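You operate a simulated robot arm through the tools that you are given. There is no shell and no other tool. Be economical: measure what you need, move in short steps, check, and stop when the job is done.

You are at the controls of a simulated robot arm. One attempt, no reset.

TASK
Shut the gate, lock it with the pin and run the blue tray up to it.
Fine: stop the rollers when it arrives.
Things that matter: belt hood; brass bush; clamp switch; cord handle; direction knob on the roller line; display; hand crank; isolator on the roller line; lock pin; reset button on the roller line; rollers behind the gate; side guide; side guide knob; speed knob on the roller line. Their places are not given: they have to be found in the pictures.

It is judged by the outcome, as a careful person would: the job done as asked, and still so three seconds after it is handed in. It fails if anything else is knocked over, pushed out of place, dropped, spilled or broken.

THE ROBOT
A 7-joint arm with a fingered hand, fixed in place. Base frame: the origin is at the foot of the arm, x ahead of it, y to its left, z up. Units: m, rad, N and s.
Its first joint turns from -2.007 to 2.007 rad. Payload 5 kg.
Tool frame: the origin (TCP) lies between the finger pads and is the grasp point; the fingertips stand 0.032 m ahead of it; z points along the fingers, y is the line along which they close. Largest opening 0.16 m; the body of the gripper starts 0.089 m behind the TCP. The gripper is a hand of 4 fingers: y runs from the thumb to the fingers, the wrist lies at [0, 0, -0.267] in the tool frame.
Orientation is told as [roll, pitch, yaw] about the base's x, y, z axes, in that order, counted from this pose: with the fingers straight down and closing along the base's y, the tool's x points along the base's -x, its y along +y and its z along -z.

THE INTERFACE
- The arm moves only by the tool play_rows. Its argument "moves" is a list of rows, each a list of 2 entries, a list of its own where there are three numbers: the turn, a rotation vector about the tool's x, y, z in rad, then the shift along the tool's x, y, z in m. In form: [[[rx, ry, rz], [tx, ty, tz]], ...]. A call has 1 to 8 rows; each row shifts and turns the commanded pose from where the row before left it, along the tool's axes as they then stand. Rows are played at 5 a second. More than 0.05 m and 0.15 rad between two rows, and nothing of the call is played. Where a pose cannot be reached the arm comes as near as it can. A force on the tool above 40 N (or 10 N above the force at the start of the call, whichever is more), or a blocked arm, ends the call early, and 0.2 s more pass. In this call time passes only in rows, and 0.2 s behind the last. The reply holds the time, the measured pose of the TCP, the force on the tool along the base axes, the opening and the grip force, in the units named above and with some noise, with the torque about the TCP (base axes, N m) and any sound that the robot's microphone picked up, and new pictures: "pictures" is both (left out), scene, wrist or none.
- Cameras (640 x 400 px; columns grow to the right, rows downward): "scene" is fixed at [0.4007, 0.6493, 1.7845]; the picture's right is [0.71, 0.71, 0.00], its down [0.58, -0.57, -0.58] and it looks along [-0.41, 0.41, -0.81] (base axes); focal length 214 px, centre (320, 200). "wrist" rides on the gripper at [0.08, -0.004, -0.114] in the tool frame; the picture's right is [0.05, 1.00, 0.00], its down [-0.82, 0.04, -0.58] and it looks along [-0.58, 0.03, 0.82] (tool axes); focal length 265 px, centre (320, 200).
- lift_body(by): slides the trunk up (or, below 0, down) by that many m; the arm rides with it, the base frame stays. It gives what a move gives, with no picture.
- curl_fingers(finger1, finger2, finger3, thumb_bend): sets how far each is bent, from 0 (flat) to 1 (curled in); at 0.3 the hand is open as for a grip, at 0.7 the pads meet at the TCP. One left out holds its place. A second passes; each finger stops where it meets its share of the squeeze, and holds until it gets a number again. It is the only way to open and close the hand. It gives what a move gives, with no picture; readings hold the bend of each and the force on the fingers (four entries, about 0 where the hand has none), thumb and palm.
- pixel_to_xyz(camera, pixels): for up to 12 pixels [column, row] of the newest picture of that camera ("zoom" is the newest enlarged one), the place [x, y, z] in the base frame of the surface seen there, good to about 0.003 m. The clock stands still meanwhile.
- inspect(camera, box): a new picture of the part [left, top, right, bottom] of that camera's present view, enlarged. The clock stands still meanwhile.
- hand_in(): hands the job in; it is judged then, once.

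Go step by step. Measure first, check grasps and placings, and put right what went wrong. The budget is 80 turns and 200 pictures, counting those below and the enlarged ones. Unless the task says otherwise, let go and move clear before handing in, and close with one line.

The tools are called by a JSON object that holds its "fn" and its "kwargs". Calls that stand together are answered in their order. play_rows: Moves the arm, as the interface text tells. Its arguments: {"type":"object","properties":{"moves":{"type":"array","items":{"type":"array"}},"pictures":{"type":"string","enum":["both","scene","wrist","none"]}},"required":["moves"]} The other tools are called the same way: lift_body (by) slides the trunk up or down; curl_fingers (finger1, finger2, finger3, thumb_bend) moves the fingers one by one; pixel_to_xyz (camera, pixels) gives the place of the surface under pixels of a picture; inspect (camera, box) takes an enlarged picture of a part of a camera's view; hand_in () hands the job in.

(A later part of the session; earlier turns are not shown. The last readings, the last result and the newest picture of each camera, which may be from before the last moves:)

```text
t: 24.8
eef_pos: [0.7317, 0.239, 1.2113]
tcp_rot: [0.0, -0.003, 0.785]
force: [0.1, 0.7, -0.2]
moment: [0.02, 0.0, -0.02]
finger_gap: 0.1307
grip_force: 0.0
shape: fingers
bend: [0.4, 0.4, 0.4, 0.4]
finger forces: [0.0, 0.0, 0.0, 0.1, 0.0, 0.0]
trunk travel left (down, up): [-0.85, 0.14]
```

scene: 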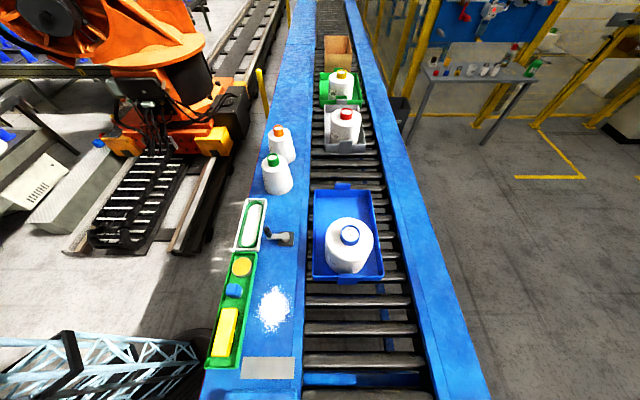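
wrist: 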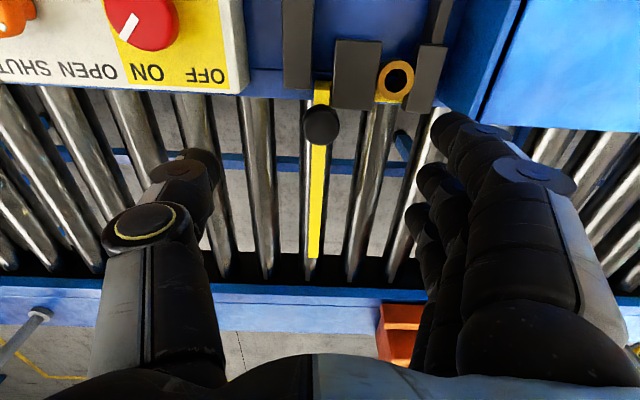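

I'll go down to z=1.103 (fingertips just above the bush) and cage the knob again.

{"fn": "play_rows", "kwargs": {"moves": [[[0, 0, 0], [0, 0, 0.04]], [[0, 0, 0], [0, 0, 0.04]], [[0, 0, 0], [0, 0, 0.028]]], "pictures": "none"}}

{"fn": "curl_fingers", "kwargs": {"finger1": 0.8, "finger2": 0.8, "finger3": 0.8, "thumb_bend": 0.7}}

{"fn": "play_rows", "kwargs": {"moves": [[[0, 0, 0], [-0.004, 0, 0]], [[0, 0, 0], [-0.004, 0, 0]], [[0, 0, 0], [-0.004, 0, 0]]], "pictures": "wrist"}}

```text
t: 25.6
eef_pos: [0.7312, 0.2394, 1.1021]
tcp_rot: [0.0, -0.004, 0.784]
force: [0.6, 0.1, -0.3]
moment: [0.02, 0.0, -0.03]
finger_gap: 0.1307
grip_force: 0.0
shape: fingers
bend: [0.4, 0.4, 0.4, 0.4]
finger forces: [0.0, 0.0, 0.0, 0.0, 0.0, 0.0]
trunk travel left (down, up): [-0.85, 0.14]
```

```text
t: 26.6
eef_pos: [0.7318, 0.2387, 1.1036]
tcp_rot: [-0.002, -0.002, 0.785]
force: [1.6, -3.7, -9.1]
moment: [-0.05, -0.01, -0.02]
finger_gap: 0.0228
grip_force: 9.4
shape: fingers
bend: [0.8, 0.66, 0.8, 0.67]
finger forces: [0.0, 7.4, 0.1, 0.0, 11.8, 0.1]
trunk travel left (down, up): [-0.85, 0.14]
```

```text
t: 27.4
eef_pos: [0.7391, 0.2458, 1.1039]
tcp_rot: [-0.002, 0.001, 0.785]
force: [-8.1, -12.9, -9.7]
moment: [-0.19, 0.15, -0.07]
finger_gap: 0.0231
grip_force: 11.2
shape: fingers
bend: [0.8, 0.66, 0.8, 0.67]
finger forces: [0.0, 8.4, 0.1, 0.1, 13.0, 0.1]
trunk travel left (down, up): [-0.85, 0.14]
```

wrist: 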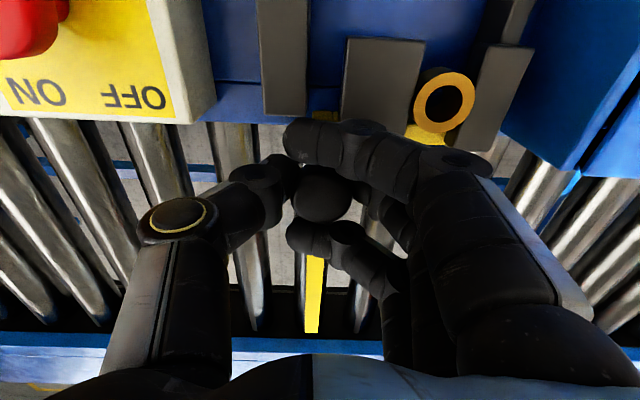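

The reaction rose to about 14 N along the slide: the end stop at about 0.22 m travel, so the gate is fully shut. I'll let go and go to the pin.

{"fn": "curl_fingers", "kwargs": {"finger1": 0.4, "finger2": 0.4, "finger3": 0.4, "thumb_bend": 0.4}}

{"fn": "play_rows", "kwargs": {"moves": [[[0, 0, 0], [0, 0, -0.04]], [[0, 0, 0], [0, 0, -0.045]], [[0, 0, 0], [0.04, -0.03, -0.02]], [[0, 0, 0], [0.045, -0.03, 0]], [[0, 0, 0], [0.045, -0.03, 0]], [[0, 0, 0], [0.045, -0.03, 0]], [[0, 0, 0], [0.04, -0.03, 0]]], "pictures": "wrist"}}

{"fn": "inspect", "kwargs": {"camera": "wrist", "box": [220, 60, 420, 260]}}

```text
t: 28.4
eef_pos: [0.7398, 0.2487, 1.1024]
tcp_rot: [-0.002, -0.003, 0.784]
force: [-0.2, -0.3, 0.6]
moment: [0.03, -0.01, 0.0]
finger_gap: 0.1306
grip_force: 0.1
shape: fingers
bend: [0.4, 0.4, 0.4, 0.4]
finger forces: [0.0, 0.0, 0.0, 0.0, 0.1, 0.0]
trunk travel left (down, up): [-0.85, 0.14]
```

```text
refused: row 3 steps farther than a row can; nothing moved
```

```text
2.00 times, centred on (320, 160) of wrist
```

zoom: 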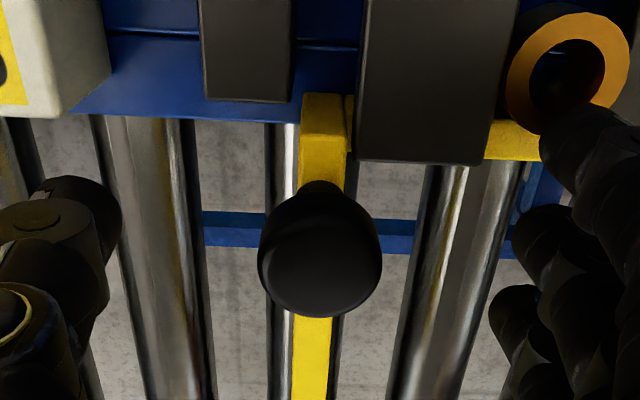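

Released cleanly; the row limit was exceeded, so I'll split: up first, then sideways to above the pin.

{"fn": "play_rows", "kwargs": {"moves": [[[0, 0, 0], [0, 0, -0.04]], [[0, 0, 0], [0, 0, -0.048]], [[0, 0, 0], [0.037, -0.0257, 0]], [[0, 0, 0], [0.037, -0.0257, 0]], [[0, 0, 0], [0.037, -0.0257, 0]], [[0, 0, 0], [0.037, -0.0257, 0]], [[0, 0, 0], [0.037, -0.0257, 0]], [[0, 0, 0], [0.037, -0.0257, 0]]], "pictures": "wrist"}}

{"fn": "inspect", "kwargs": {"camera": "wrist", "box": [220, 60, 420, 260]}}

```text
t: 30.2
eef_pos: [0.6911, -0.0193, 1.1904]
tcp_rot: [0.0, -0.006, 0.784]
force: [-0.8, -1.7, 0.3]
moment: [0.04, 0.0, 0.02]
finger_gap: 0.1305
grip_force: 0.1
shape: fingers
bend: [0.4, 0.4, 0.4, 0.4]
finger forces: [0.1, 0.1, 0.0, 0.1, 0.0, 0.0]
trunk travel left (down, up): [-0.85, 0.14]
```

wrist: 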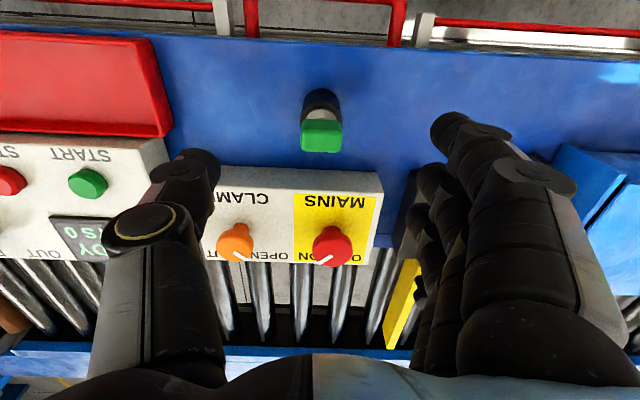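

```text
2.00 times, centred on (320, 160) of wrist
```

zoom: 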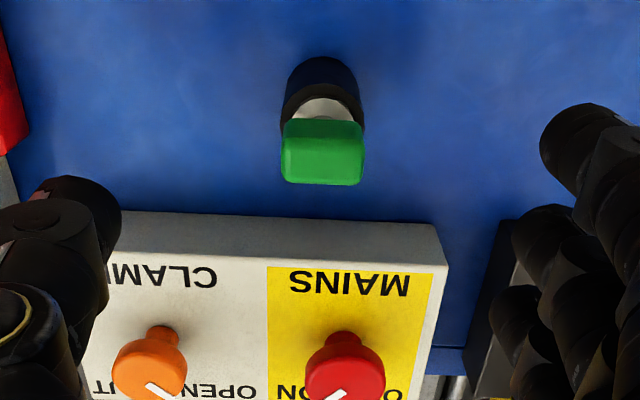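

Pin handle at (320,135) zoomed (322,150). I'll measure handle, holder and the box edge that the fingers must clear.

{"fn": "pixel_to_xyz", "kwargs": {"camera": "wrist", "pixels": [[303, 136], [340, 136], [321, 122], [321, 130], [321, 138], [321, 150], [321, 115], [309, 108], [333, 108], [300, 173], [375, 178], [240, 172]]}}

{"fn": "inspect", "kwargs": {"camera": "wrist", "box": [290, 80, 350, 160]}}

```text
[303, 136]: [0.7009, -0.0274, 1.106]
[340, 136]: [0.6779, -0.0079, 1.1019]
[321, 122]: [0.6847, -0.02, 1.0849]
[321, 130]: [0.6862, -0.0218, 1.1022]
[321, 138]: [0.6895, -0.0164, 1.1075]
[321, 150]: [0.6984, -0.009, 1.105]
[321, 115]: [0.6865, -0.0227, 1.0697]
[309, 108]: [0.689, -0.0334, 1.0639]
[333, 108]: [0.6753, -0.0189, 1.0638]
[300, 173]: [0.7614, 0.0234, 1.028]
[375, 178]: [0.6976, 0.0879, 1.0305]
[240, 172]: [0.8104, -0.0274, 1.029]
```

```text
5.00 times, centred on (320, 120) of wrist
```

zoom: 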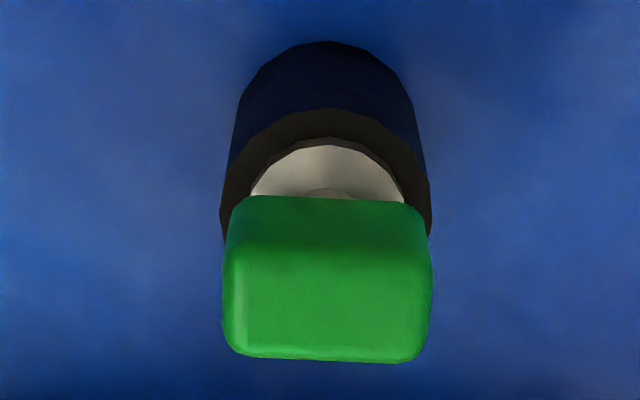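

Handle centre ≈(0.691,−0.016), z 1.085–1.107, about 0.03 wide along the closing line. I'll go down to TCP z≈1.100 and close.

{"fn": "play_rows", "kwargs": {"moves": [[[0, 0, 0], [-0.0025, 0.002, 0.04]], [[0, 0, 0], [0, 0, 0.03]], [[0, 0, 0], [0, 0, 0.02]]], "pictures": "none"}}

{"fn": "curl_fingers", "kwargs": {"finger1": 0.6, "finger2": 0.64, "finger3": 0.6, "thumb_bend": 0.64}}

{"fn": "inspect", "kwargs": {"camera": "wrist", "box": [200, 60, 440, 300]}}

```text
t: 31.0
eef_pos: [0.691, -0.0154, 1.1003]
tcp_rot: [0.001, -0.003, 0.783]
force: [1.3, 0.1, -0.8]
moment: [0.0, 0.03, 0.03]
finger_gap: 0.1307
grip_force: 0.1
shape: fingers
bend: [0.4, 0.4, 0.4, 0.4]
finger forces: [0.0, 0.0, 0.1, 0.1, 0.0, 0.0]
trunk travel left (down, up): [-0.85, 0.14]
```

```text
t: 32.0
eef_pos: [0.692, -0.0142, 1.0996]
tcp_rot: [-0.001, -0.004, 0.784]
force: [-0.8, 0.0, 0.2]
moment: [-0.02, 0.01, 0.0]
finger_gap: 0.0504
grip_force: 2.3
shape: fingers
bend: [0.6, 0.62, 0.6, 0.63]
finger forces: [0.0, 2.8, 0.0, 0.0, 2.8, 0.1]
trunk travel left (down, up): [-0.85, 0.14]
```

```text
1.67 times, centred on (320, 180) of wrist
```

zoom: 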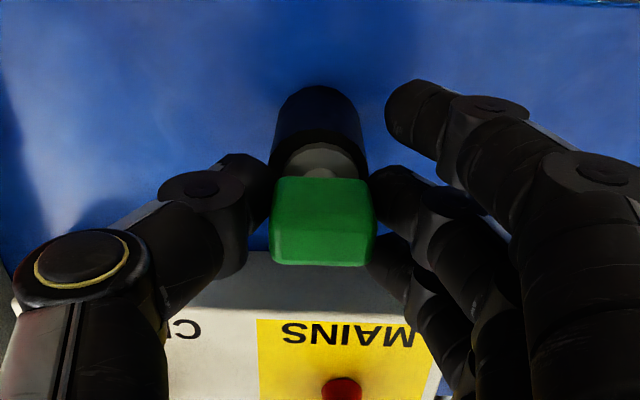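

Thumb and middle finger touch evenly (2.8 N each). I'll squeeze firmly and lift straight up.

{"fn": "curl_fingers", "kwargs": {"finger2": 0.8, "thumb_bend": 0.8}}

{"fn": "play_rows", "kwargs": {"moves": [[[0, 0, 0], [0, 0, -0.005]], [[0, 0, 0], [0, 0, -0.01]], [[0, 0, 0], [0, 0, -0.015]]], "pictures": "wrist"}}

```text
t: 33.0
eef_pos: [0.6913, -0.0137, 1.1015]
tcp_rot: [-0.001, -0.004, 0.783]
force: [-0.1, 0.0, 0.2]
moment: [0.0, -0.03, -0.01]
finger_gap: 0.0354
grip_force: 14.8
shape: fingers
bend: [0.6, 0.58, 0.6, 0.74]
finger forces: [0.0, 13.7, 0.0, 0.0, 15.6, 0.0]
trunk travel left (down, up): [-0.85, 0.14]
```

```text
t: 33.8
eef_pos: [0.6915, -0.0148, 1.1318]
tcp_rot: [-0.001, -0.004, 0.783]
force: [-0.6, 0.0, -0.4]
moment: [-0.02, -0.02, -0.02]
finger_gap: 0.0354
grip_force: 14.6
shape: fingers
bend: [0.6, 0.58, 0.6, 0.74]
finger forces: [0.0, 13.7, 0.0, 0.0, 15.6, 0.0]
trunk travel left (down, up): [-0.85, 0.14]
```

wrist: 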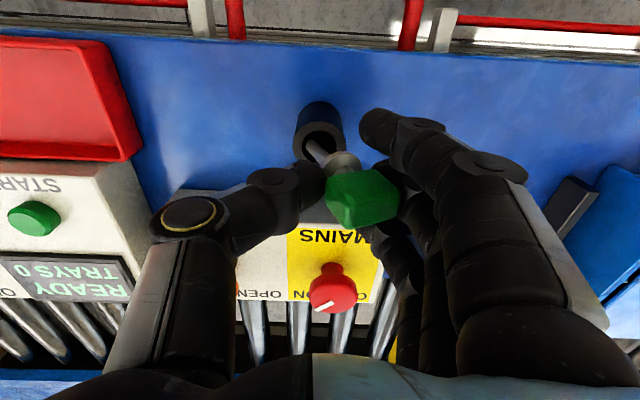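

The pin comes out, though it sits shifted toward the fingers, at (362,200). I'll raise it clear and look at its tilt.

{"fn": "play_rows", "kwargs": {"moves": [[[0, 0, 0], [0, 0, -0.03]], [[0, 0, 0], [0, 0, -0.03]], [[0, 0, 0], [0, 0, -0.03]]], "pictures": "both"}}

{"fn": "inspect", "kwargs": {"camera": "wrist", "box": [240, 80, 440, 280]}}

```text
t: 34.6
eef_pos: [0.6893, -0.0133, 1.2216]
tcp_rot: [-0.002, -0.004, 0.786]
force: [-0.2, 0.2, -0.8]
moment: [0.02, 0.0, 0.01]
finger_gap: 0.0352
grip_force: 14.8
shape: fingers
bend: [0.6, 0.58, 0.6, 0.74]
finger forces: [0.0, 13.8, 0.1, 0.1, 15.5, 0.0]
trunk travel left (down, up): [-0.85, 0.14]
```

scene: 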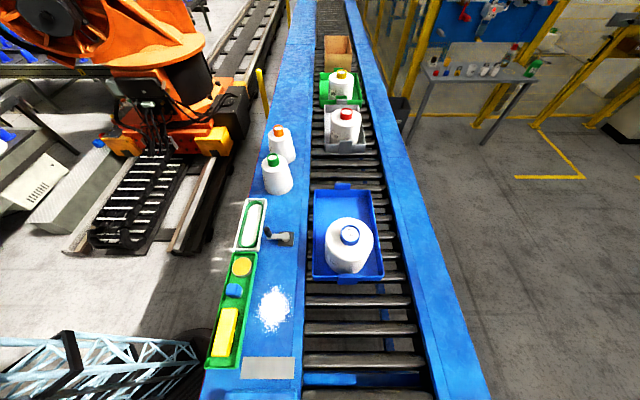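
wrist: 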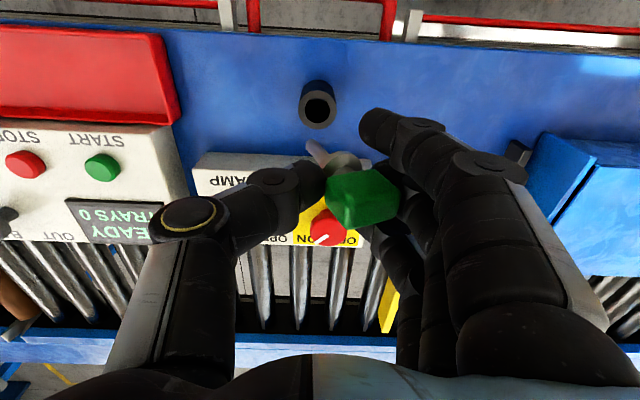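

```text
2.00 times, centred on (340, 180) of wrist
```

zoom: 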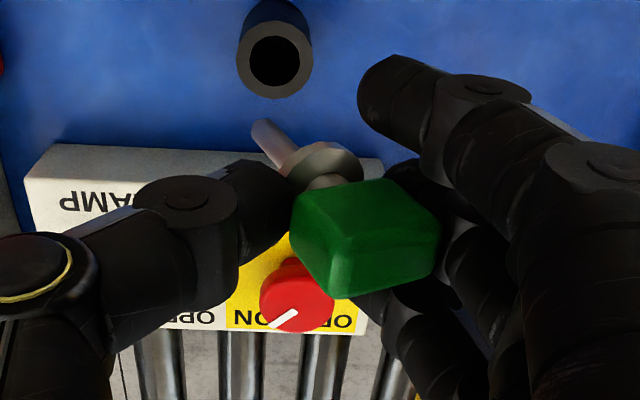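

The pin is tilted in the grip: its shank leans toward the thumb. I'll measure tip and collar in 3D.

{"fn": "pixel_to_xyz", "kwargs": {"camera": "zoom", "pixels": [[262, 127], [270, 140], [282, 148], [265, 145], [280, 137], [335, 155], [300, 178], [355, 165], [330, 185], [430, 215], [300, 210], [375, 240]]}}

{"fn": "inspect", "kwargs": {"camera": "wrist", "box": [290, 120, 410, 240]}}

```text
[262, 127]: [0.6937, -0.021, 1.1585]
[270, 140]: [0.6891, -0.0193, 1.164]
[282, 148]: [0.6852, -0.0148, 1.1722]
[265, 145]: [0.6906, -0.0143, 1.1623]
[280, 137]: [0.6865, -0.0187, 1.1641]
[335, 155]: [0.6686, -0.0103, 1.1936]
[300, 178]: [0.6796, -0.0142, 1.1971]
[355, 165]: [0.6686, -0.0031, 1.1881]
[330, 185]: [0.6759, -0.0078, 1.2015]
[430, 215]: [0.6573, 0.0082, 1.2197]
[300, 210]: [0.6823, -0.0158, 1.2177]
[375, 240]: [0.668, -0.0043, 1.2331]
```

```text
3.33 times, centred on (350, 180) of wrist
```

zoom: 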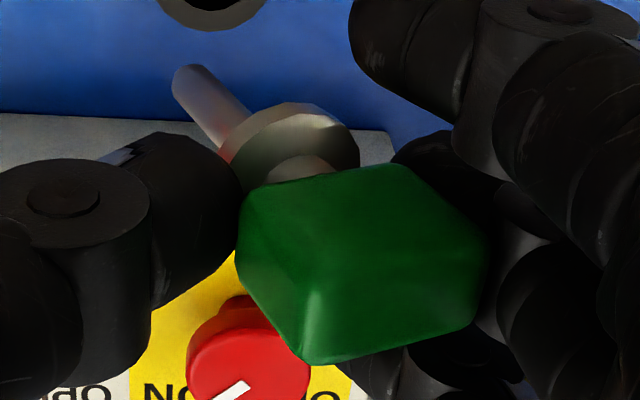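

Tip ≈(0.692,−0.019,1.158) while the handle centre is near u=0.472: the pin leans about 0.5 rad toward the thumb. I'll turn the hand about the tool x-axis to bring it upright and remeasure.

{"fn": "play_rows", "kwargs": {"moves": [[[0, 0, 0], [0, 0, -0.03]], [[-0.125, 0, 0], [0, 0, -0.02]], [[-0.125, 0, 0], [0, 0, 0]], [[-0.125, 0, 0], [0, 0, 0]], [[-0.1, 0, 0], [0, 0, 0]]], "pictures": "wrist"}}

{"fn": "inspect", "kwargs": {"camera": "wrist", "box": [290, 120, 410, 240]}}

{"fn": "pixel_to_xyz", "kwargs": {"camera": "zoom", "pixels": [[187, 72], [177, 85], [200, 68], [210, 110], [230, 95], [225, 150], [300, 110], [357, 150], [290, 165], [240, 220], [485, 250], [360, 270]]}}

```text
t: 35.8
eef_pos: [0.6919, -0.015, 1.2699]
tcp_rot: [0.476, -0.004, 0.785]
force: [-0.4, 0.2, -0.8]
moment: [0.02, 0.0, 0.04]
finger_gap: 0.035
grip_force: 14.1
shape: fingers
bend: [0.6, 0.58, 0.6, 0.74]
finger forces: [0.0, 13.5, 0.1, 0.0, 15.9, 0.1]
trunk travel left (down, up): [-0.85, 0.14]
```

wrist: 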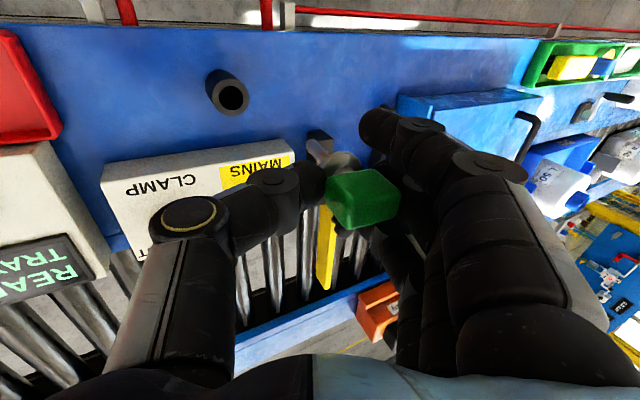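

```text
3.33 times, centred on (350, 180) of wrist
```

zoom: 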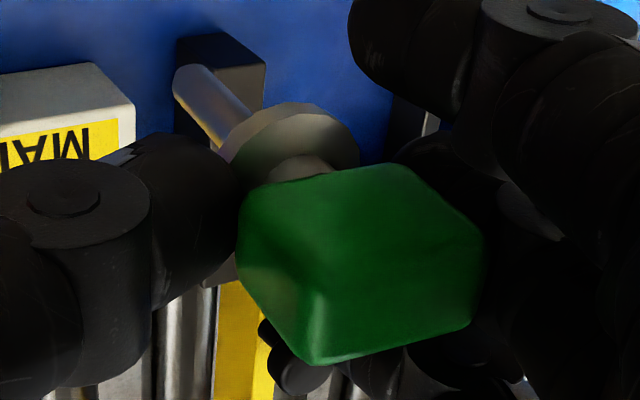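

```text
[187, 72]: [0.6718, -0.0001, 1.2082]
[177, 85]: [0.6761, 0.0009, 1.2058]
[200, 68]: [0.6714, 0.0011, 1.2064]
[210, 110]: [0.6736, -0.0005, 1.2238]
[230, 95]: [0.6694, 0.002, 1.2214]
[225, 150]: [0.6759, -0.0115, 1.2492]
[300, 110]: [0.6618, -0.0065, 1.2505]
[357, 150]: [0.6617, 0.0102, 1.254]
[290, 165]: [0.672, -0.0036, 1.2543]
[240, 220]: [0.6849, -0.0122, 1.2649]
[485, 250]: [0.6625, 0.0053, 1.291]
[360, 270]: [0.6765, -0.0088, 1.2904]
```

The pin is now upright: tip at about u=0.476, v=0.477, z=1.207; the bush is at (0.660,0.264). I'll carry the pin level to above the bush and check there.

{"fn": "play_rows", "kwargs": {"moves": [[[0, 0, 0], [-0.0295, 0.02905, 0.01493]], [[0, 0, 0], [-0.0295, 0.02905, 0.01493]], [[0, 0, 0], [-0.0295, 0.02905, 0.01493]], [[0, 0, 0], [-0.0295, 0.02905, 0.01493]], [[0, 0, 0], [-0.0295, 0.02905, 0.01493]], [[0, 0, 0], [-0.0295, 0.02905, 0.01493]], [[0, 0, 0], [0, -0.0183, 0.0356]]], "pictures": "wrist"}}

{"fn": "inspect", "kwargs": {"camera": "wrist", "box": [270, 80, 410, 240]}}

```text
t: 37.4
eef_pos: [0.6802, 0.2492, 1.2317]
tcp_rot: [0.476, -0.001, 0.783]
force: [0.5, -0.2, -1.2]
moment: [0.02, 0.04, -0.02]
finger_gap: 0.0348
grip_force: 13.7
shape: fingers
bend: [0.6, 0.58, 0.6, 0.74]
finger forces: [0.1, 13.6, 0.0, 0.0, 16.0, 0.1]
trunk travel left (down, up): [-0.85, 0.14]
```

wrist: 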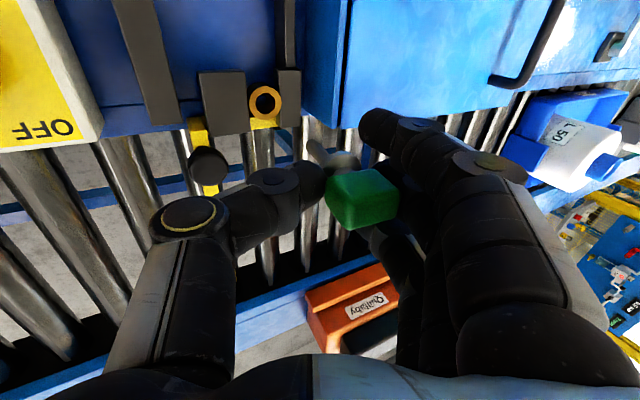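

```text
2.50 times, centred on (340, 160) of wrist
```

zoom: 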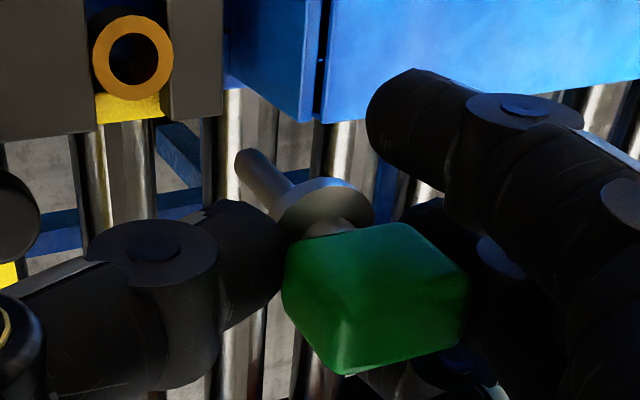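

Shank tip at zoom (247,162) and bush at zoom (132,58). I'll measure both to compute the offset.

{"fn": "pixel_to_xyz", "kwargs": {"camera": "zoom", "pixels": [[243, 158], [238, 168], [253, 155], [255, 185], [270, 172], [278, 215], [370, 205], [132, 24], [132, 90], [100, 58], [165, 58], [370, 290]]}}

```text
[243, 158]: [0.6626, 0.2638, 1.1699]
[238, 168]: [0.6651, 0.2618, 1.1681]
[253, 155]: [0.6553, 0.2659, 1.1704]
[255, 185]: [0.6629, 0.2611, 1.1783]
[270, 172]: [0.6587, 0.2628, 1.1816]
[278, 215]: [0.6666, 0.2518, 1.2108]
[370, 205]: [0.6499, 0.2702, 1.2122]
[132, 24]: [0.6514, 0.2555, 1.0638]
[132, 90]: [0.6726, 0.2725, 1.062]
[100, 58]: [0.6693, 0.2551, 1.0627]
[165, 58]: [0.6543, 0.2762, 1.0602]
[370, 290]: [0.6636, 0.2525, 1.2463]
```

Tip (0.661,0.264) versus bush (0.662,0.265): aligned to about 1 mm; a slight lean along v I'll correct by 0.05 rad. Then lower until the tip is just above the bush.

{"fn": "play_rows", "kwargs": {"moves": [[[0, 0.0445, 0.023], [-0.0045, 0, 0]], [[0, 0, 0], [0, -0.0137, 0.0267]], [[0, 0, 0], [0, -0.0137, 0.0267]], [[0, 0, 0], [0, -0.0114, 0.0222]]], "pictures": "wrist"}}

{"fn": "inspect", "kwargs": {"camera": "wrist", "box": [280, 100, 380, 200]}}

```text
t: 38.4
eef_pos: [0.6793, 0.2489, 1.1469]
tcp_rot: [0.474, 0.047, 0.786]
force: [0.0, -0.8, -1.4]
moment: [0.01, 0.0, -0.02]
finger_gap: 0.035
grip_force: 15.0
shape: fingers
bend: [0.6, 0.58, 0.6, 0.74]
finger forces: [0.0, 13.5, 0.0, 0.0, 15.8, 0.0]
trunk travel left (down, up): [-0.85, 0.14]
```

wrist: 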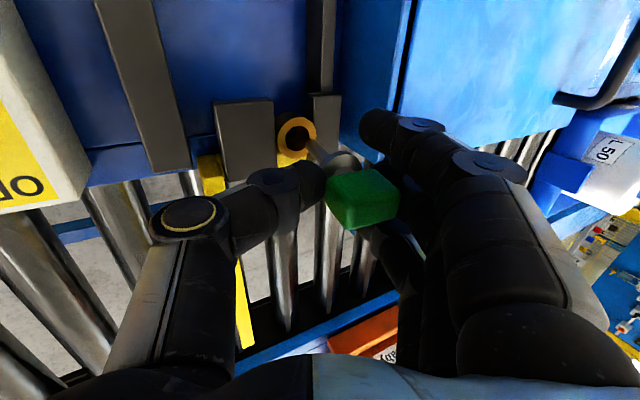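

```text
4.00 times, centred on (330, 150) of wrist
```

zoom: 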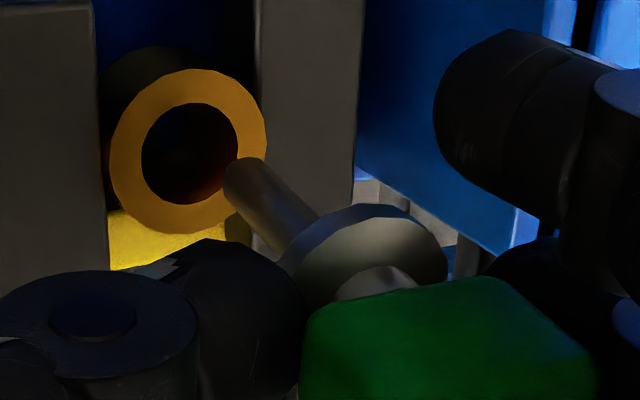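

Nearly over it; measuring tip and ring again before inserting.

{"fn": "pixel_to_xyz", "kwargs": {"camera": "zoom", "pixels": [[232, 180], [240, 165], [228, 195], [260, 200], [280, 215], [290, 255], [445, 250], [365, 208], [190, 72], [185, 228], [115, 155], [262, 140]]}}

```text
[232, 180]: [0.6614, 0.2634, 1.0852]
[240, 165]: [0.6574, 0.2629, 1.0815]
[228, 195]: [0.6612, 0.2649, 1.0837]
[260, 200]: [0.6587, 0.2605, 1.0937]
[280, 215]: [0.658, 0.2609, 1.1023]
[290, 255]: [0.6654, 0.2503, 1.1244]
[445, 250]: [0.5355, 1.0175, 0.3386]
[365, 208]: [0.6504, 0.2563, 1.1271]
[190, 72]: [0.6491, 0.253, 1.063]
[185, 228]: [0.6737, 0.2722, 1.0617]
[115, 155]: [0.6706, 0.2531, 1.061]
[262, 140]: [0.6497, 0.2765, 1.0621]
```

Tip (0.660,0.264) and ring centre (0.661,0.264) agree. I'll lower in 8 mm steps and watch the force.

{"fn": "play_rows", "kwargs": {"moves": [[[0, 0, 0], [0, -0.0037, 0.0071]], [[0, 0, 0], [0, -0.0037, 0.0071]], [[0, 0, 0], [0, -0.0037, 0.0071]], [[0, 0, 0], [0, -0.0037, 0.0071]]], "pictures": "wrist"}}

{"fn": "inspect", "kwargs": {"camera": "wrist", "box": [280, 100, 380, 200]}}

```text
t: 39.4
eef_pos: [0.6799, 0.2466, 1.1139]
tcp_rot: [0.471, 0.047, 0.783]
force: [3.0, -1.2, 1.2]
moment: [-0.06, -0.16, 0.02]
finger_gap: 0.0348
grip_force: 16.5
shape: fingers
bend: [0.6, 0.58, 0.6, 0.74]
finger forces: [0.0, 14.7, 0.0, 0.0, 19.2, 0.0]
trunk travel left (down, up): [-0.85, 0.14]
```

wrist: 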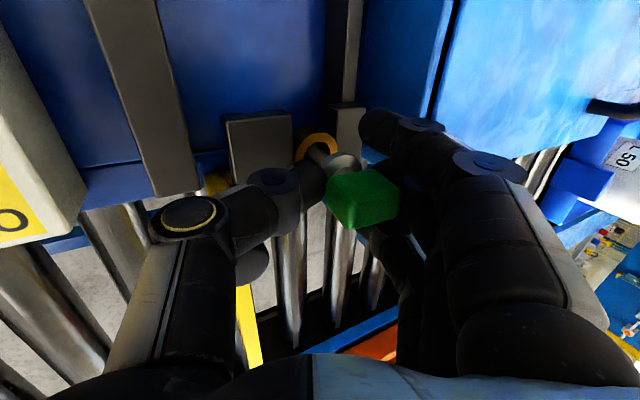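

```text
4.00 times, centred on (330, 150) of wrist
```

zoom: 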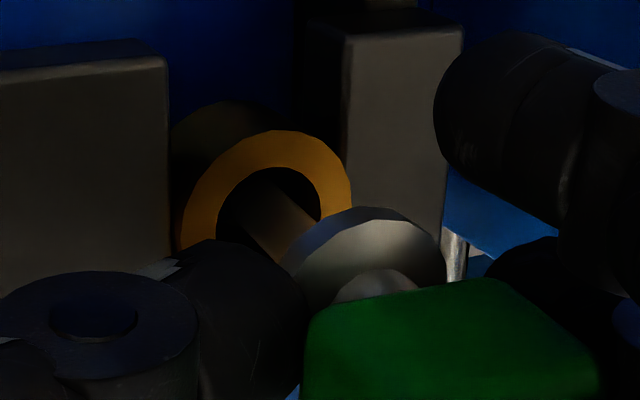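

The shank is in the bush with only about 3 N sideways. I'll continue lowering, easing 1 mm toward +u.

{"fn": "play_rows", "kwargs": {"moves": [[[0, 0, 0], [0, -0.0032, 0.0049]], [[0, 0, 0], [0, -0.0027, 0.0053]], [[0, 0, 0], [0, -0.0027, 0.0053]], [[0, 0, 0], [0, -0.0027, 0.0053]]], "pictures": "wrist"}}

{"fn": "inspect", "kwargs": {"camera": "wrist", "box": [280, 100, 380, 200]}}

```text
t: 40.4
eef_pos: [0.678, 0.2479, 1.0898]
tcp_rot: [0.476, 0.048, 0.785]
force: [1.7, -1.3, -1.4]
moment: [-0.05, -0.07, -0.04]
finger_gap: 0.0348
grip_force: 16.2
shape: fingers
bend: [0.6, 0.58, 0.6, 0.74]
finger forces: [0.0, 14.3, 0.0, 0.0, 18.1, 0.0]
trunk travel left (down, up): [-0.85, 0.14]
```

wrist: 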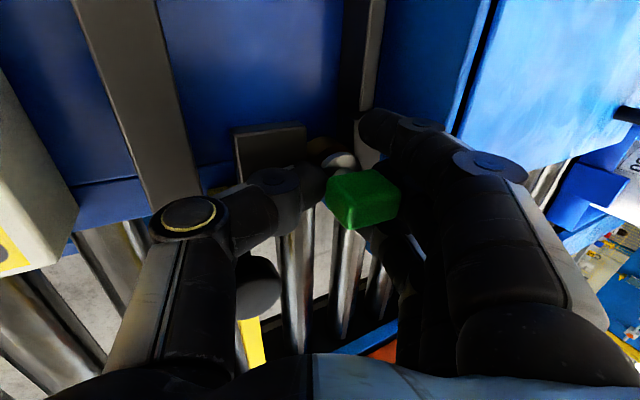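

```text
4.00 times, centred on (330, 150) of wrist
```

zoom: 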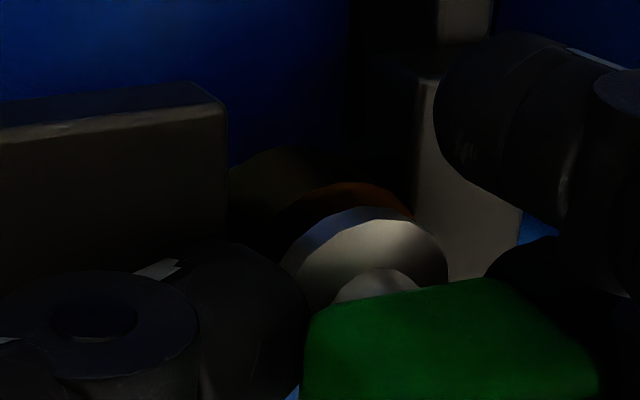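

Collar is just above the brass ring. I'll lower the last few mm in small steps.

{"fn": "play_rows", "kwargs": {"moves": [[[0, 0, 0], [0, -0.0014, 0.0027]], [[0, 0, 0], [0, -0.0014, 0.0027]], [[0, 0, 0], [0, -0.0014, 0.0027]]], "pictures": "none"}}

{"fn": "inspect", "kwargs": {"camera": "wrist", "box": [280, 100, 380, 200]}}

```text
t: 41.2
eef_pos: [0.6799, 0.2454, 1.083]
tcp_rot: [0.472, 0.043, 0.781]
force: [11.0, -5.2, 21.6]
moment: [0.12, -0.24, -0.12]
finger_gap: 0.0331
grip_force: 33.5
shape: fingers
bend: [0.6, 0.59, 0.6, 0.78]
finger forces: [0.0, 19.3, 0.0, 0.1, 48.5, 0.1]
trunk travel left (down, up): [-0.85, 0.14]
```

```text
4.00 times, centred on (330, 150) of wrist
```

zoom: 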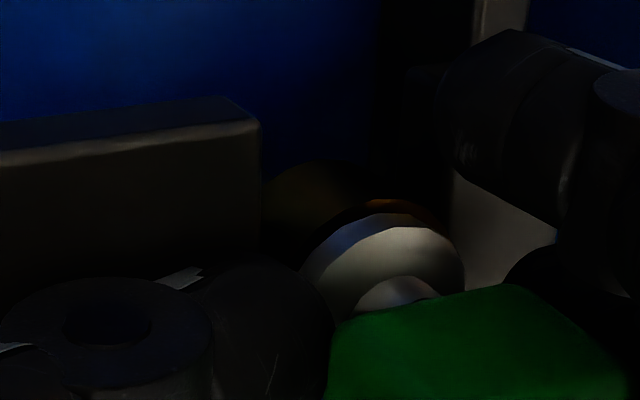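

Upward 22 N with 48 N on the thumb: the thumb tip likely touches the block or the collar seats. I'll ease up 2 mm and let the pin go.

{"fn": "play_rows", "kwargs": {"moves": [[[0, 0, 0], [0, 0.0014, -0.0027]]], "pictures": "none"}}

{"fn": "curl_fingers", "kwargs": {"finger2": 0.45, "thumb_bend": 0.6}}

{"fn": "inspect", "kwargs": {"camera": "wrist", "box": [240, 80, 420, 260]}}

```text
t: 41.6
eef_pos: [0.678, 0.2461, 1.0865]
tcp_rot: [0.473, 0.046, 0.782]
force: [13.1, -2.7, 13.7]
moment: [0.03, -0.37, -0.12]
finger_gap: 0.0334
grip_force: 28.2
shape: fingers
bend: [0.6, 0.59, 0.6, 0.77]
finger forces: [0.0, 15.7, 0.0, 0.0, 41.8, 0.0]
trunk travel left (down, up): [-0.85, 0.14]
```

```text
t: 42.6
eef_pos: [0.6779, 0.2466, 1.0853]
tcp_rot: [0.473, 0.045, 0.783]
force: [16.2, -1.5, 28.3]
moment: [0.26, -0.39, -0.16]
finger_gap: 0.0346
grip_force: 18.2
shape: fingers
bend: [0.6, 0.45, 0.6, 0.76]
finger forces: [0.1, 0.0, 0.0, 0.0, 36.3, 0.0]
trunk travel left (down, up): [-0.85, 0.14]
```

```text
2.22 times, centred on (330, 170) of wrist
```

zoom: 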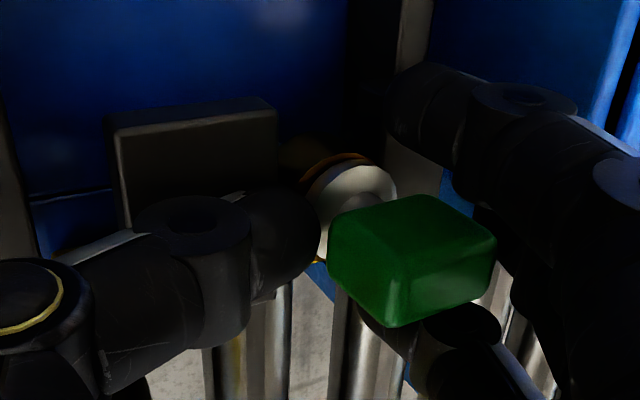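

Finger2 let go but the thumb is wedged against the block (36 N). I'll raise slowly so the thumb can open clear.

{"fn": "play_rows", "kwargs": {"moves": [[[0, 0, 0], [0, 0.0018, -0.0035]], [[0, 0, 0], [0, 0.0018, -0.0035]], [[0, 0, 0], [0, 0.0018, -0.0035]]], "pictures": "wrist"}}

{"fn": "inspect", "kwargs": {"camera": "wrist", "box": [240, 80, 420, 260]}}

```text
t: 43.4
eef_pos: [0.6757, 0.247, 1.0965]
tcp_rot: [0.475, 0.049, 0.786]
force: [-3.8, 2.3, 12.6]
moment: [0.17, 0.11, 0.03]
finger_gap: 0.039
grip_force: 6.2
shape: fingers
bend: [0.6, 0.45, 0.6, 0.65]
finger forces: [0.1, 0.1, 0.0, 0.0, 13.1, 0.0]
trunk travel left (down, up): [-0.85, 0.14]
```

wrist: 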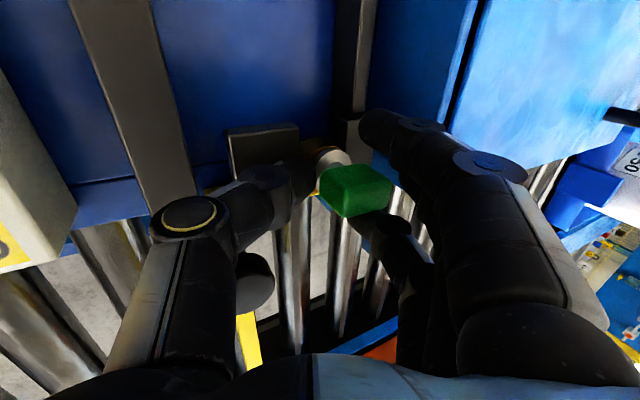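

```text
2.22 times, centred on (330, 170) of wrist
```

zoom: 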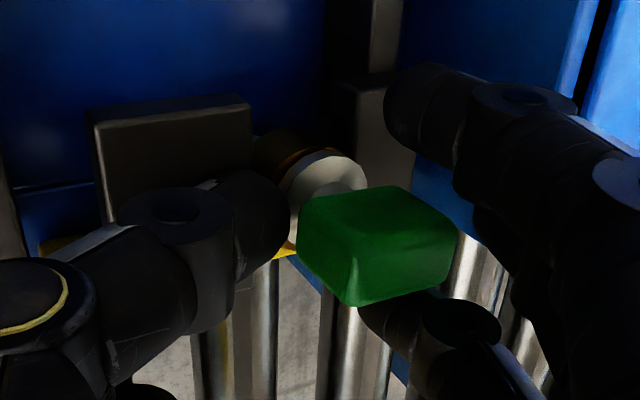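

The pin stays in the bush as the hand rises. Continue up a bit, then open the thumb more.

{"fn": "play_rows", "kwargs": {"moves": [[[0, 0, 0], [0, 0.0023, -0.0044]], [[0, 0, 0], [0, 0.0023, -0.0044]]], "pictures": "none"}}

{"fn": "curl_fingers", "kwargs": {"finger1": 0.4, "finger2": 0.35, "finger3": 0.35, "thumb_bend": 0.45}}

{"fn": "inspect", "kwargs": {"camera": "wrist", "box": [220, 60, 440, 280]}}

```text
t: 44.0
eef_pos: [0.6776, 0.2473, 1.1066]
tcp_rot: [0.475, 0.047, 0.784]
force: [-1.0, 0.9, 4.5]
moment: [0.03, 0.04, -0.03]
finger_gap: 0.0481
grip_force: 2.1
shape: fingers
bend: [0.6, 0.45, 0.6, 0.62]
finger forces: [0.1, 0.0, 0.0, 0.0, 4.2, 0.1]
trunk travel left (down, up): [-0.85, 0.14]
```

```text
t: 45.0
eef_pos: [0.6768, 0.2475, 1.1076]
tcp_rot: [0.473, 0.046, 0.784]
force: [-1.3, 5.6, 23.8]
moment: [0.16, -0.24, 0.04]
finger_gap: 0.0897
grip_force: 12.0
shape: fingers
bend: [0.4, 0.35, 0.35, 0.58]
finger forces: [0.0, 0.1, 0.0, 0.0, 24.5, 0.0]
trunk travel left (down, up): [-0.85, 0.14]
```

```text
1.82 times, centred on (330, 170) of wrist
```

zoom: 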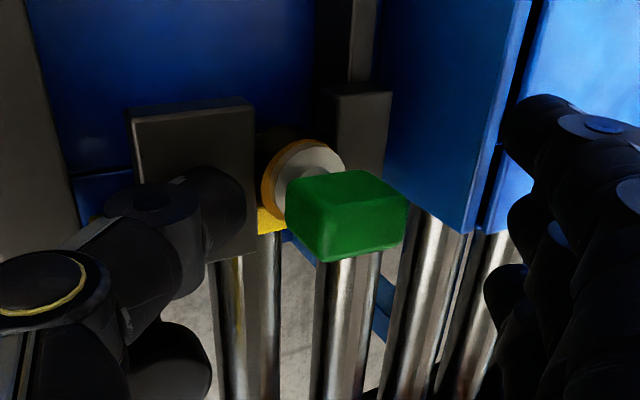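

The pin's collar rests on the brass ring and the hand is free of it. I'll rise clear and level the hand.

{"fn": "play_rows", "kwargs": {"moves": [[[0, 0, 0], [0, 0.0091, -0.0178]], [[0, 0, 0], [0, 0.0137, -0.0267]], [[0, 0, 0], [0, 0.0137, -0.0267]], [[0, 0, 0], [0, 0.0137, -0.0267]], [[0.12, 0, 0], [0.02, 0, 0]], [[0.12, -0.02, 0], [0.02, 0, 0]], [[0.12, -0.025, 0], [0.02, 0, 0]], [[0.115, 0, 0], [0.02, 0, 0]]], "pictures": "wrist"}}

{"fn": "inspect", "kwargs": {"camera": "wrist", "box": [220, 80, 440, 300]}}

```text
t: 46.8
eef_pos: [0.6237, 0.1961, 1.2205]
tcp_rot: [-0.004, 0.003, 0.774]
force: [-0.1, 0.6, -0.2]
moment: [-0.04, 0.01, 0.02]
finger_gap: 0.1205
grip_force: 0.0
shape: fingers
bend: [0.4, 0.35, 0.35, 0.45]
finger forces: [0.0, 0.0, 0.0, 0.0, 0.0, 0.1]
trunk travel left (down, up): [-0.85, 0.14]
```

wrist: 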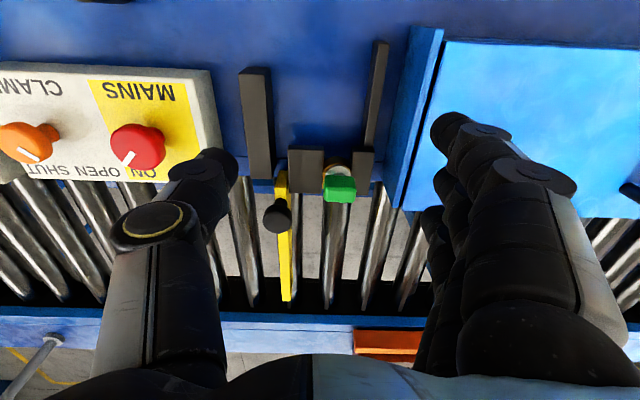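

```text
1.82 times, centred on (330, 190) of wrist
```

zoom: 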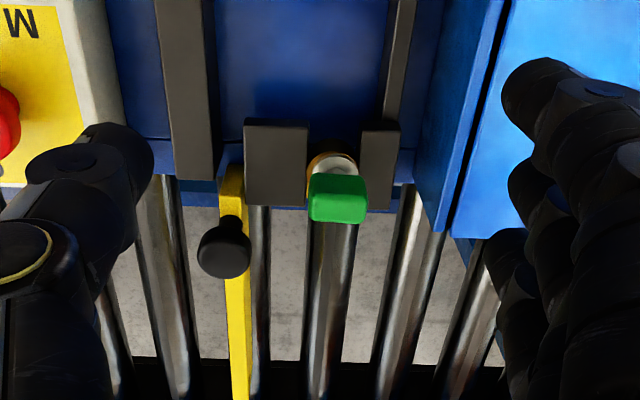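

Pin sits in the bush, upright. I'll check its heights for full seating.

{"fn": "inspect", "kwargs": {"camera": "wrist", "box": [310, 140, 370, 210]}}

{"fn": "pixel_to_xyz", "kwargs": {"camera": "wrist", "pixels": [[339, 188], [326, 188], [354, 188], [339, 180], [339, 172], [338, 163], [278, 215], [284, 182], [286, 297]]}}

```text
5.71 times, centred on (340, 175) of wrist
```

zoom: 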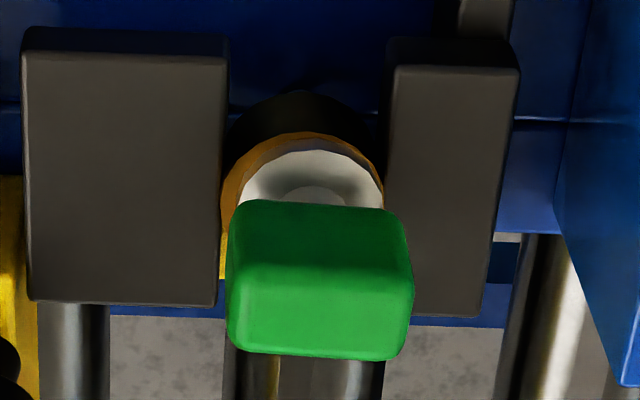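

```text
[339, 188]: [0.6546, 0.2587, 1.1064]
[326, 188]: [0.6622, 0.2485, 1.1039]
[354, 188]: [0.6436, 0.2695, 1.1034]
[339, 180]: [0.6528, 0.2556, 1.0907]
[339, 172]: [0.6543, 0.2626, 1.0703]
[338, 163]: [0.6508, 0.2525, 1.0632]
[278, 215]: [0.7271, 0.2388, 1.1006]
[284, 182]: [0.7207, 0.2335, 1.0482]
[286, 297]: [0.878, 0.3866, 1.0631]
```

Pin fully seated (handle top 1.106, collar at 1.063–1.07) right behind the gate's arm. Now for START: I'll make a pointed hand (thumb and middle finger together, others curled) and travel toward the panel.

{"fn": "curl_fingers", "kwargs": {"finger1": 1.0, "finger2": 0.7, "finger3": 1.0, "thumb_bend": 0.7}}

{"fn": "play_rows", "kwargs": {"moves": [[[0, 0, 0], [0.007, -0.045, -0.015]], [[0, 0, 0], [0.007, -0.045, -0.015]], [[0, 0, 0], [0.007, -0.049, 0]], [[0, 0, 0], [0.007, -0.049, 0]], [[0, 0, 0], [0.007, -0.049, 0]], [[0, 0, 0], [0.007, -0.049, 0]], [[0, 0, 0], [0.007, -0.049, 0]], [[0, 0, 0], [0.007, -0.049, 0]]], "pictures": "none"}}

{"fn": "play_rows", "kwargs": {"moves": [[[0, 0, 0.14], [0, 0, 0]], [[0, 0, 0.14], [0, 0, 0]], [[0, 0, 0.14], [0, 0, 0]], [[0, 0, 0.14], [0, 0, 0]], [[0, 0, 0.14], [0, 0, 0]], [[0, -0.1, 0.1], [0, 0, 0]], [[0, -0.1, 0.1], [0, 0, 0]], [[0, -0.1, 0], [0, 0, 0]]], "pictures": "wrist"}}

```text
t: 47.8
eef_pos: [0.6245, 0.1947, 1.2197]
tcp_rot: [-0.002, 0.005, 0.775]
force: [0.0, -0.2, -0.7]
moment: [0.03, -0.02, 0.04]
finger_gap: 0.0504
grip_force: 0.1
shape: fingers
bend: [1.0, 0.7, 1.0, 0.7]
finger forces: [0.0, 0.0, 0.0, 0.1, 0.1, 0.1]
trunk travel left (down, up): [-0.85, 0.14]
```

```text
t: 49.6
eef_pos: [0.8535, -0.12, 1.2516]
tcp_rot: [-0.001, 0.004, 0.775]
force: [-0.2, -0.2, -0.2]
moment: [0.01, 0.02, 0.0]
finger_gap: 0.0509
grip_force: 0.0
shape: fingers
bend: [1.0, 0.7, 1.0, 0.7]
finger forces: [0.0, 0.0, 0.0, 0.1, 0.0, 0.0]
trunk travel left (down, up): [-0.85, 0.14]
```

```text
t: 51.4
eef_pos: [0.8525, -0.1193, 1.2517]
tcp_rot: [0.016, -0.299, -0.132]
force: [-0.4, 0.0, 0.6]
moment: [0.02, -0.04, 0.02]
finger_gap: 0.0502
grip_force: 0.1
shape: fingers
bend: [1.0, 0.7, 1.0, 0.7]
finger forces: [0.0, 0.1, 0.0, 0.0, 0.0, 0.0]
trunk travel left (down, up): [-0.85, 0.14]
```

wrist: 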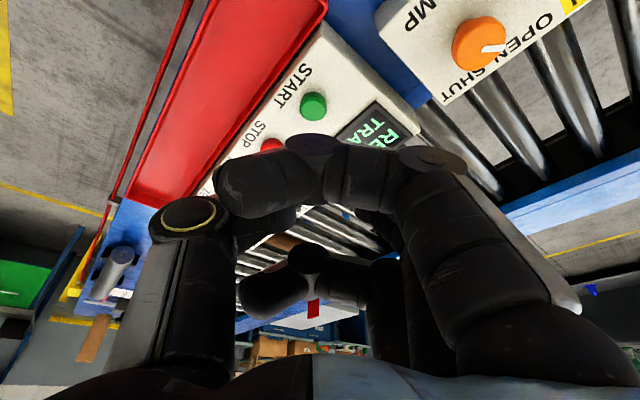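

Thumb/middle tips are hidden by the curled fingers, so this point isn't verifiable. Better: use the thumb alone, extended outward, with yaw ≈ +1.57 so the camera also looks toward the gate. I'll reshape and turn.

{"fn": "curl_fingers", "kwargs": {"finger1": 1.0, "finger2": 1.0, "finger3": 1.0, "thumb_bend": 0.3}}

{"fn": "play_rows", "kwargs": {"moves": [[[0, 0.1, 0], [0, 0, -0.01]], [[0, 0.1, 0], [0, 0, -0.01]], [[0, 0.1, 0], [0, 0, 0]], [[0, 0, -0.148], [0, 0, 0]], [[0, 0, -0.148], [0, 0, 0]], [[0, 0, -0.148], [0, 0, 0]], [[0, 0, -0.148], [0, 0, 0]], [[0, 0, -0.148], [0, 0, 0]]], "pictures": "none"}}

{"fn": "play_rows", "kwargs": {"moves": [[[0, 0, -0.148], [0, 0, 0]], [[0, 0, -0.148], [0, 0, 0]], [[0, 0, -0.148], [0, 0, 0]], [[0, 0, -0.148], [0, 0, 0]], [[0, 0, -0.148], [0, 0, 0]], [[0, 0, -0.148], [0, 0, 0]]], "pictures": "wrist"}}

```text
t: 52.4
eef_pos: [0.8527, -0.1182, 1.25]
tcp_rot: [0.017, -0.299, -0.129]
force: [0.7, -0.6, 0.3]
moment: [-0.01, 0.04, -0.01]
finger_gap: 0.078
grip_force: 0.1
shape: fingers
bend: [1.0, 1.0, 1.0, 0.3]
finger forces: [0.1, 0.0, 0.1, 0.1, 0.0, 0.0]
trunk travel left (down, up): [-0.85, 0.14]
```

```text
t: 54.2
eef_pos: [0.848, -0.1189, 1.2702]
tcp_rot: [0.015, -0.012, 0.618]
force: [1.0, -0.3, 0.1]
moment: [0.0, -0.01, 0.01]
finger_gap: 0.0779
grip_force: 0.1
shape: fingers
bend: [1.0, 1.0, 1.0, 0.3]
finger forces: [0.1, 0.0, 0.0, 0.1, 0.0, 0.0]
trunk travel left (down, up): [-0.85, 0.14]
```

```text
t: 55.6
eef_pos: [0.8492, -0.1181, 1.2706]
tcp_rot: [0.0, -0.018, 1.508]
force: [0.8, -0.2, -0.6]
moment: [0.0, -0.03, 0.01]
finger_gap: 0.0778
grip_force: 0.0
shape: fingers
bend: [1.0, 1.0, 1.0, 0.3]
finger forces: [0.0, 0.1, 0.0, 0.1, 0.0, 0.0]
trunk travel left (down, up): [-0.85, 0.14]
```

wrist: 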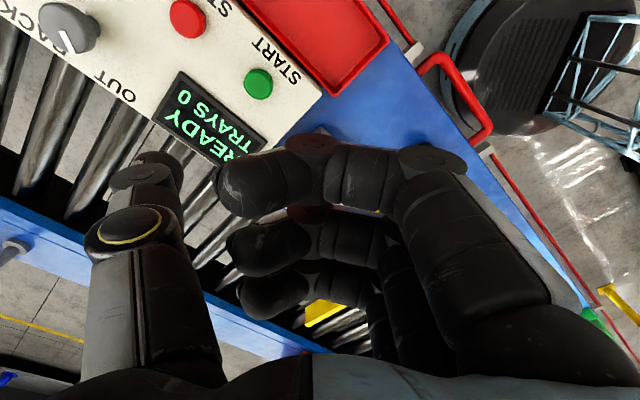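

View now shows START (258,82), STOP (187,18) and direction at OUT. I'll locate the thumb tip, the curled fingertips and the buttons in 3D.

{"fn": "pixel_to_xyz", "kwargs": {"camera": "wrist", "pixels": [[158, 153], [150, 165], [175, 165], [165, 175], [230, 190], [235, 250], [250, 290], [258, 80], [187, 18], [265, 90], [300, 160], [290, 120]]}}

{"fn": "inspect", "kwargs": {"camera": "wrist", "box": [60, 100, 320, 320]}}

```text
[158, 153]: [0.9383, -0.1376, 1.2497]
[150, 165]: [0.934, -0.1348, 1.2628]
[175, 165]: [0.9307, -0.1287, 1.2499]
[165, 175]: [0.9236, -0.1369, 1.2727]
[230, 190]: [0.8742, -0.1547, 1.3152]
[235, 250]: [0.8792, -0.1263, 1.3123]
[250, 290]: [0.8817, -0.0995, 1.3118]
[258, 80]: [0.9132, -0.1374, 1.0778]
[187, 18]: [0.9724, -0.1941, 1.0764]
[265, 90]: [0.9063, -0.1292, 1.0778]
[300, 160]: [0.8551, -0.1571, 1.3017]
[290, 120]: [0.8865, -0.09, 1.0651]
```

```text
1.82 times, centred on (190, 210) of wrist
```

zoom: 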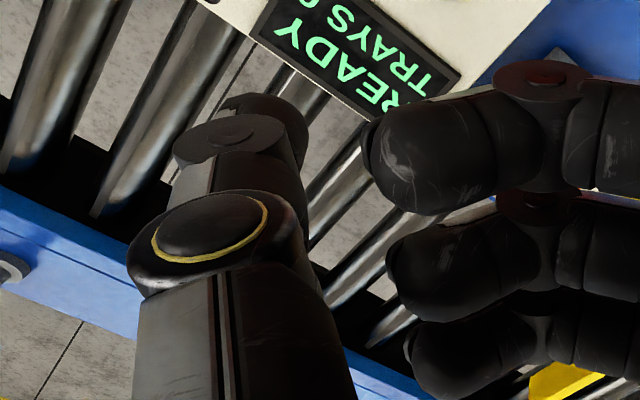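

The thumb tip is the lowest part, at ≈(0.932,−0.123,1.239); curled fingers are 7 cm higher. I'll hover the thumb about 2 cm above START (0.909,−0.132).

{"fn": "play_rows", "kwargs": {"moves": [[[0, 0.018, 0], [0.0104, 0.0224, 0.03]], [[0, 0, 0], [0, 0, 0.04]], [[0, 0, 0], [0, 0, 0.04]], [[0, 0, 0], [0, 0, 0.027]]], "pictures": "both"}}

{"fn": "inspect", "kwargs": {"camera": "wrist", "box": [60, 60, 280, 260]}}

```text
t: 56.6
eef_pos: [0.8266, -0.126, 1.1316]
tcp_rot: [0.002, 0.001, 1.505]
force: [0.1, -0.2, 0.4]
moment: [0.0, 0.0, 0.01]
finger_gap: 0.0785
grip_force: 0.0
shape: fingers
bend: [1.0, 1.0, 1.0, 0.3]
finger forces: [0.1, 0.1, 0.0, 0.0, 0.0, 0.0]
trunk travel left (down, up): [-0.85, 0.14]
```

scene: 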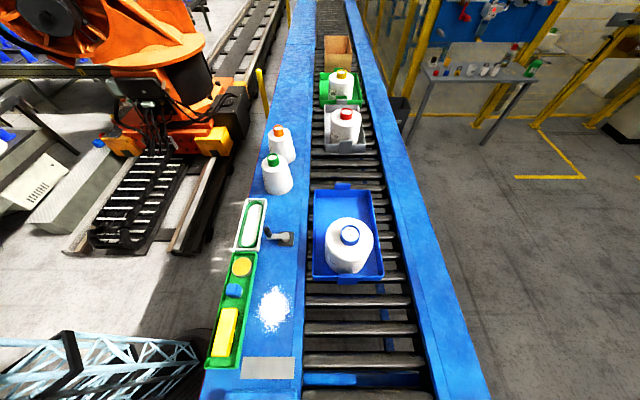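
wrist: 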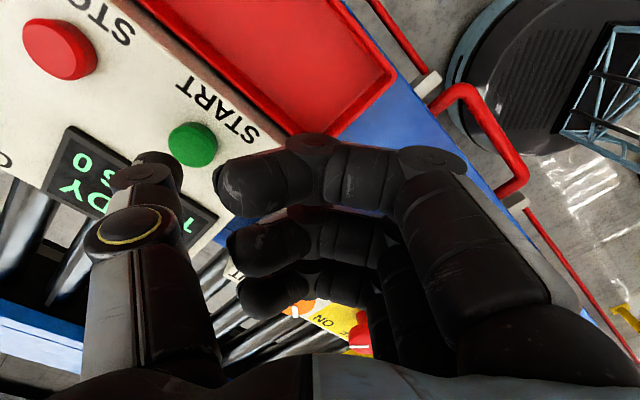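

```text
2.00 times, centred on (170, 160) of wrist
```

zoom: 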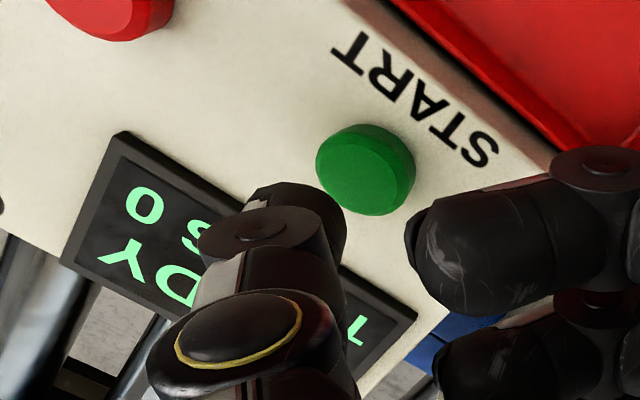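

Checking thumb tip versus button positions precisely.

{"fn": "pixel_to_xyz", "kwargs": {"camera": "zoom", "pixels": [[265, 190], [335, 205], [300, 187], [330, 240], [345, 225], [260, 205], [320, 165], [412, 175], [370, 128], [375, 213], [365, 165], [425, 300]]}}

```text
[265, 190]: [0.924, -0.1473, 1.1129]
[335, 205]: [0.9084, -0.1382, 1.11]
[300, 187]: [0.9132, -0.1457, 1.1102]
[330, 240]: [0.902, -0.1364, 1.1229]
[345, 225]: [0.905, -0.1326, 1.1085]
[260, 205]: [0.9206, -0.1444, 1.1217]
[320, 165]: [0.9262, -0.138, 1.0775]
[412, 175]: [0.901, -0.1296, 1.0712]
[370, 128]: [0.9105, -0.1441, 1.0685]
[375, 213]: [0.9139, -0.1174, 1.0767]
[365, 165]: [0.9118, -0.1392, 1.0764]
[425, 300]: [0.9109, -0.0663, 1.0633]
```

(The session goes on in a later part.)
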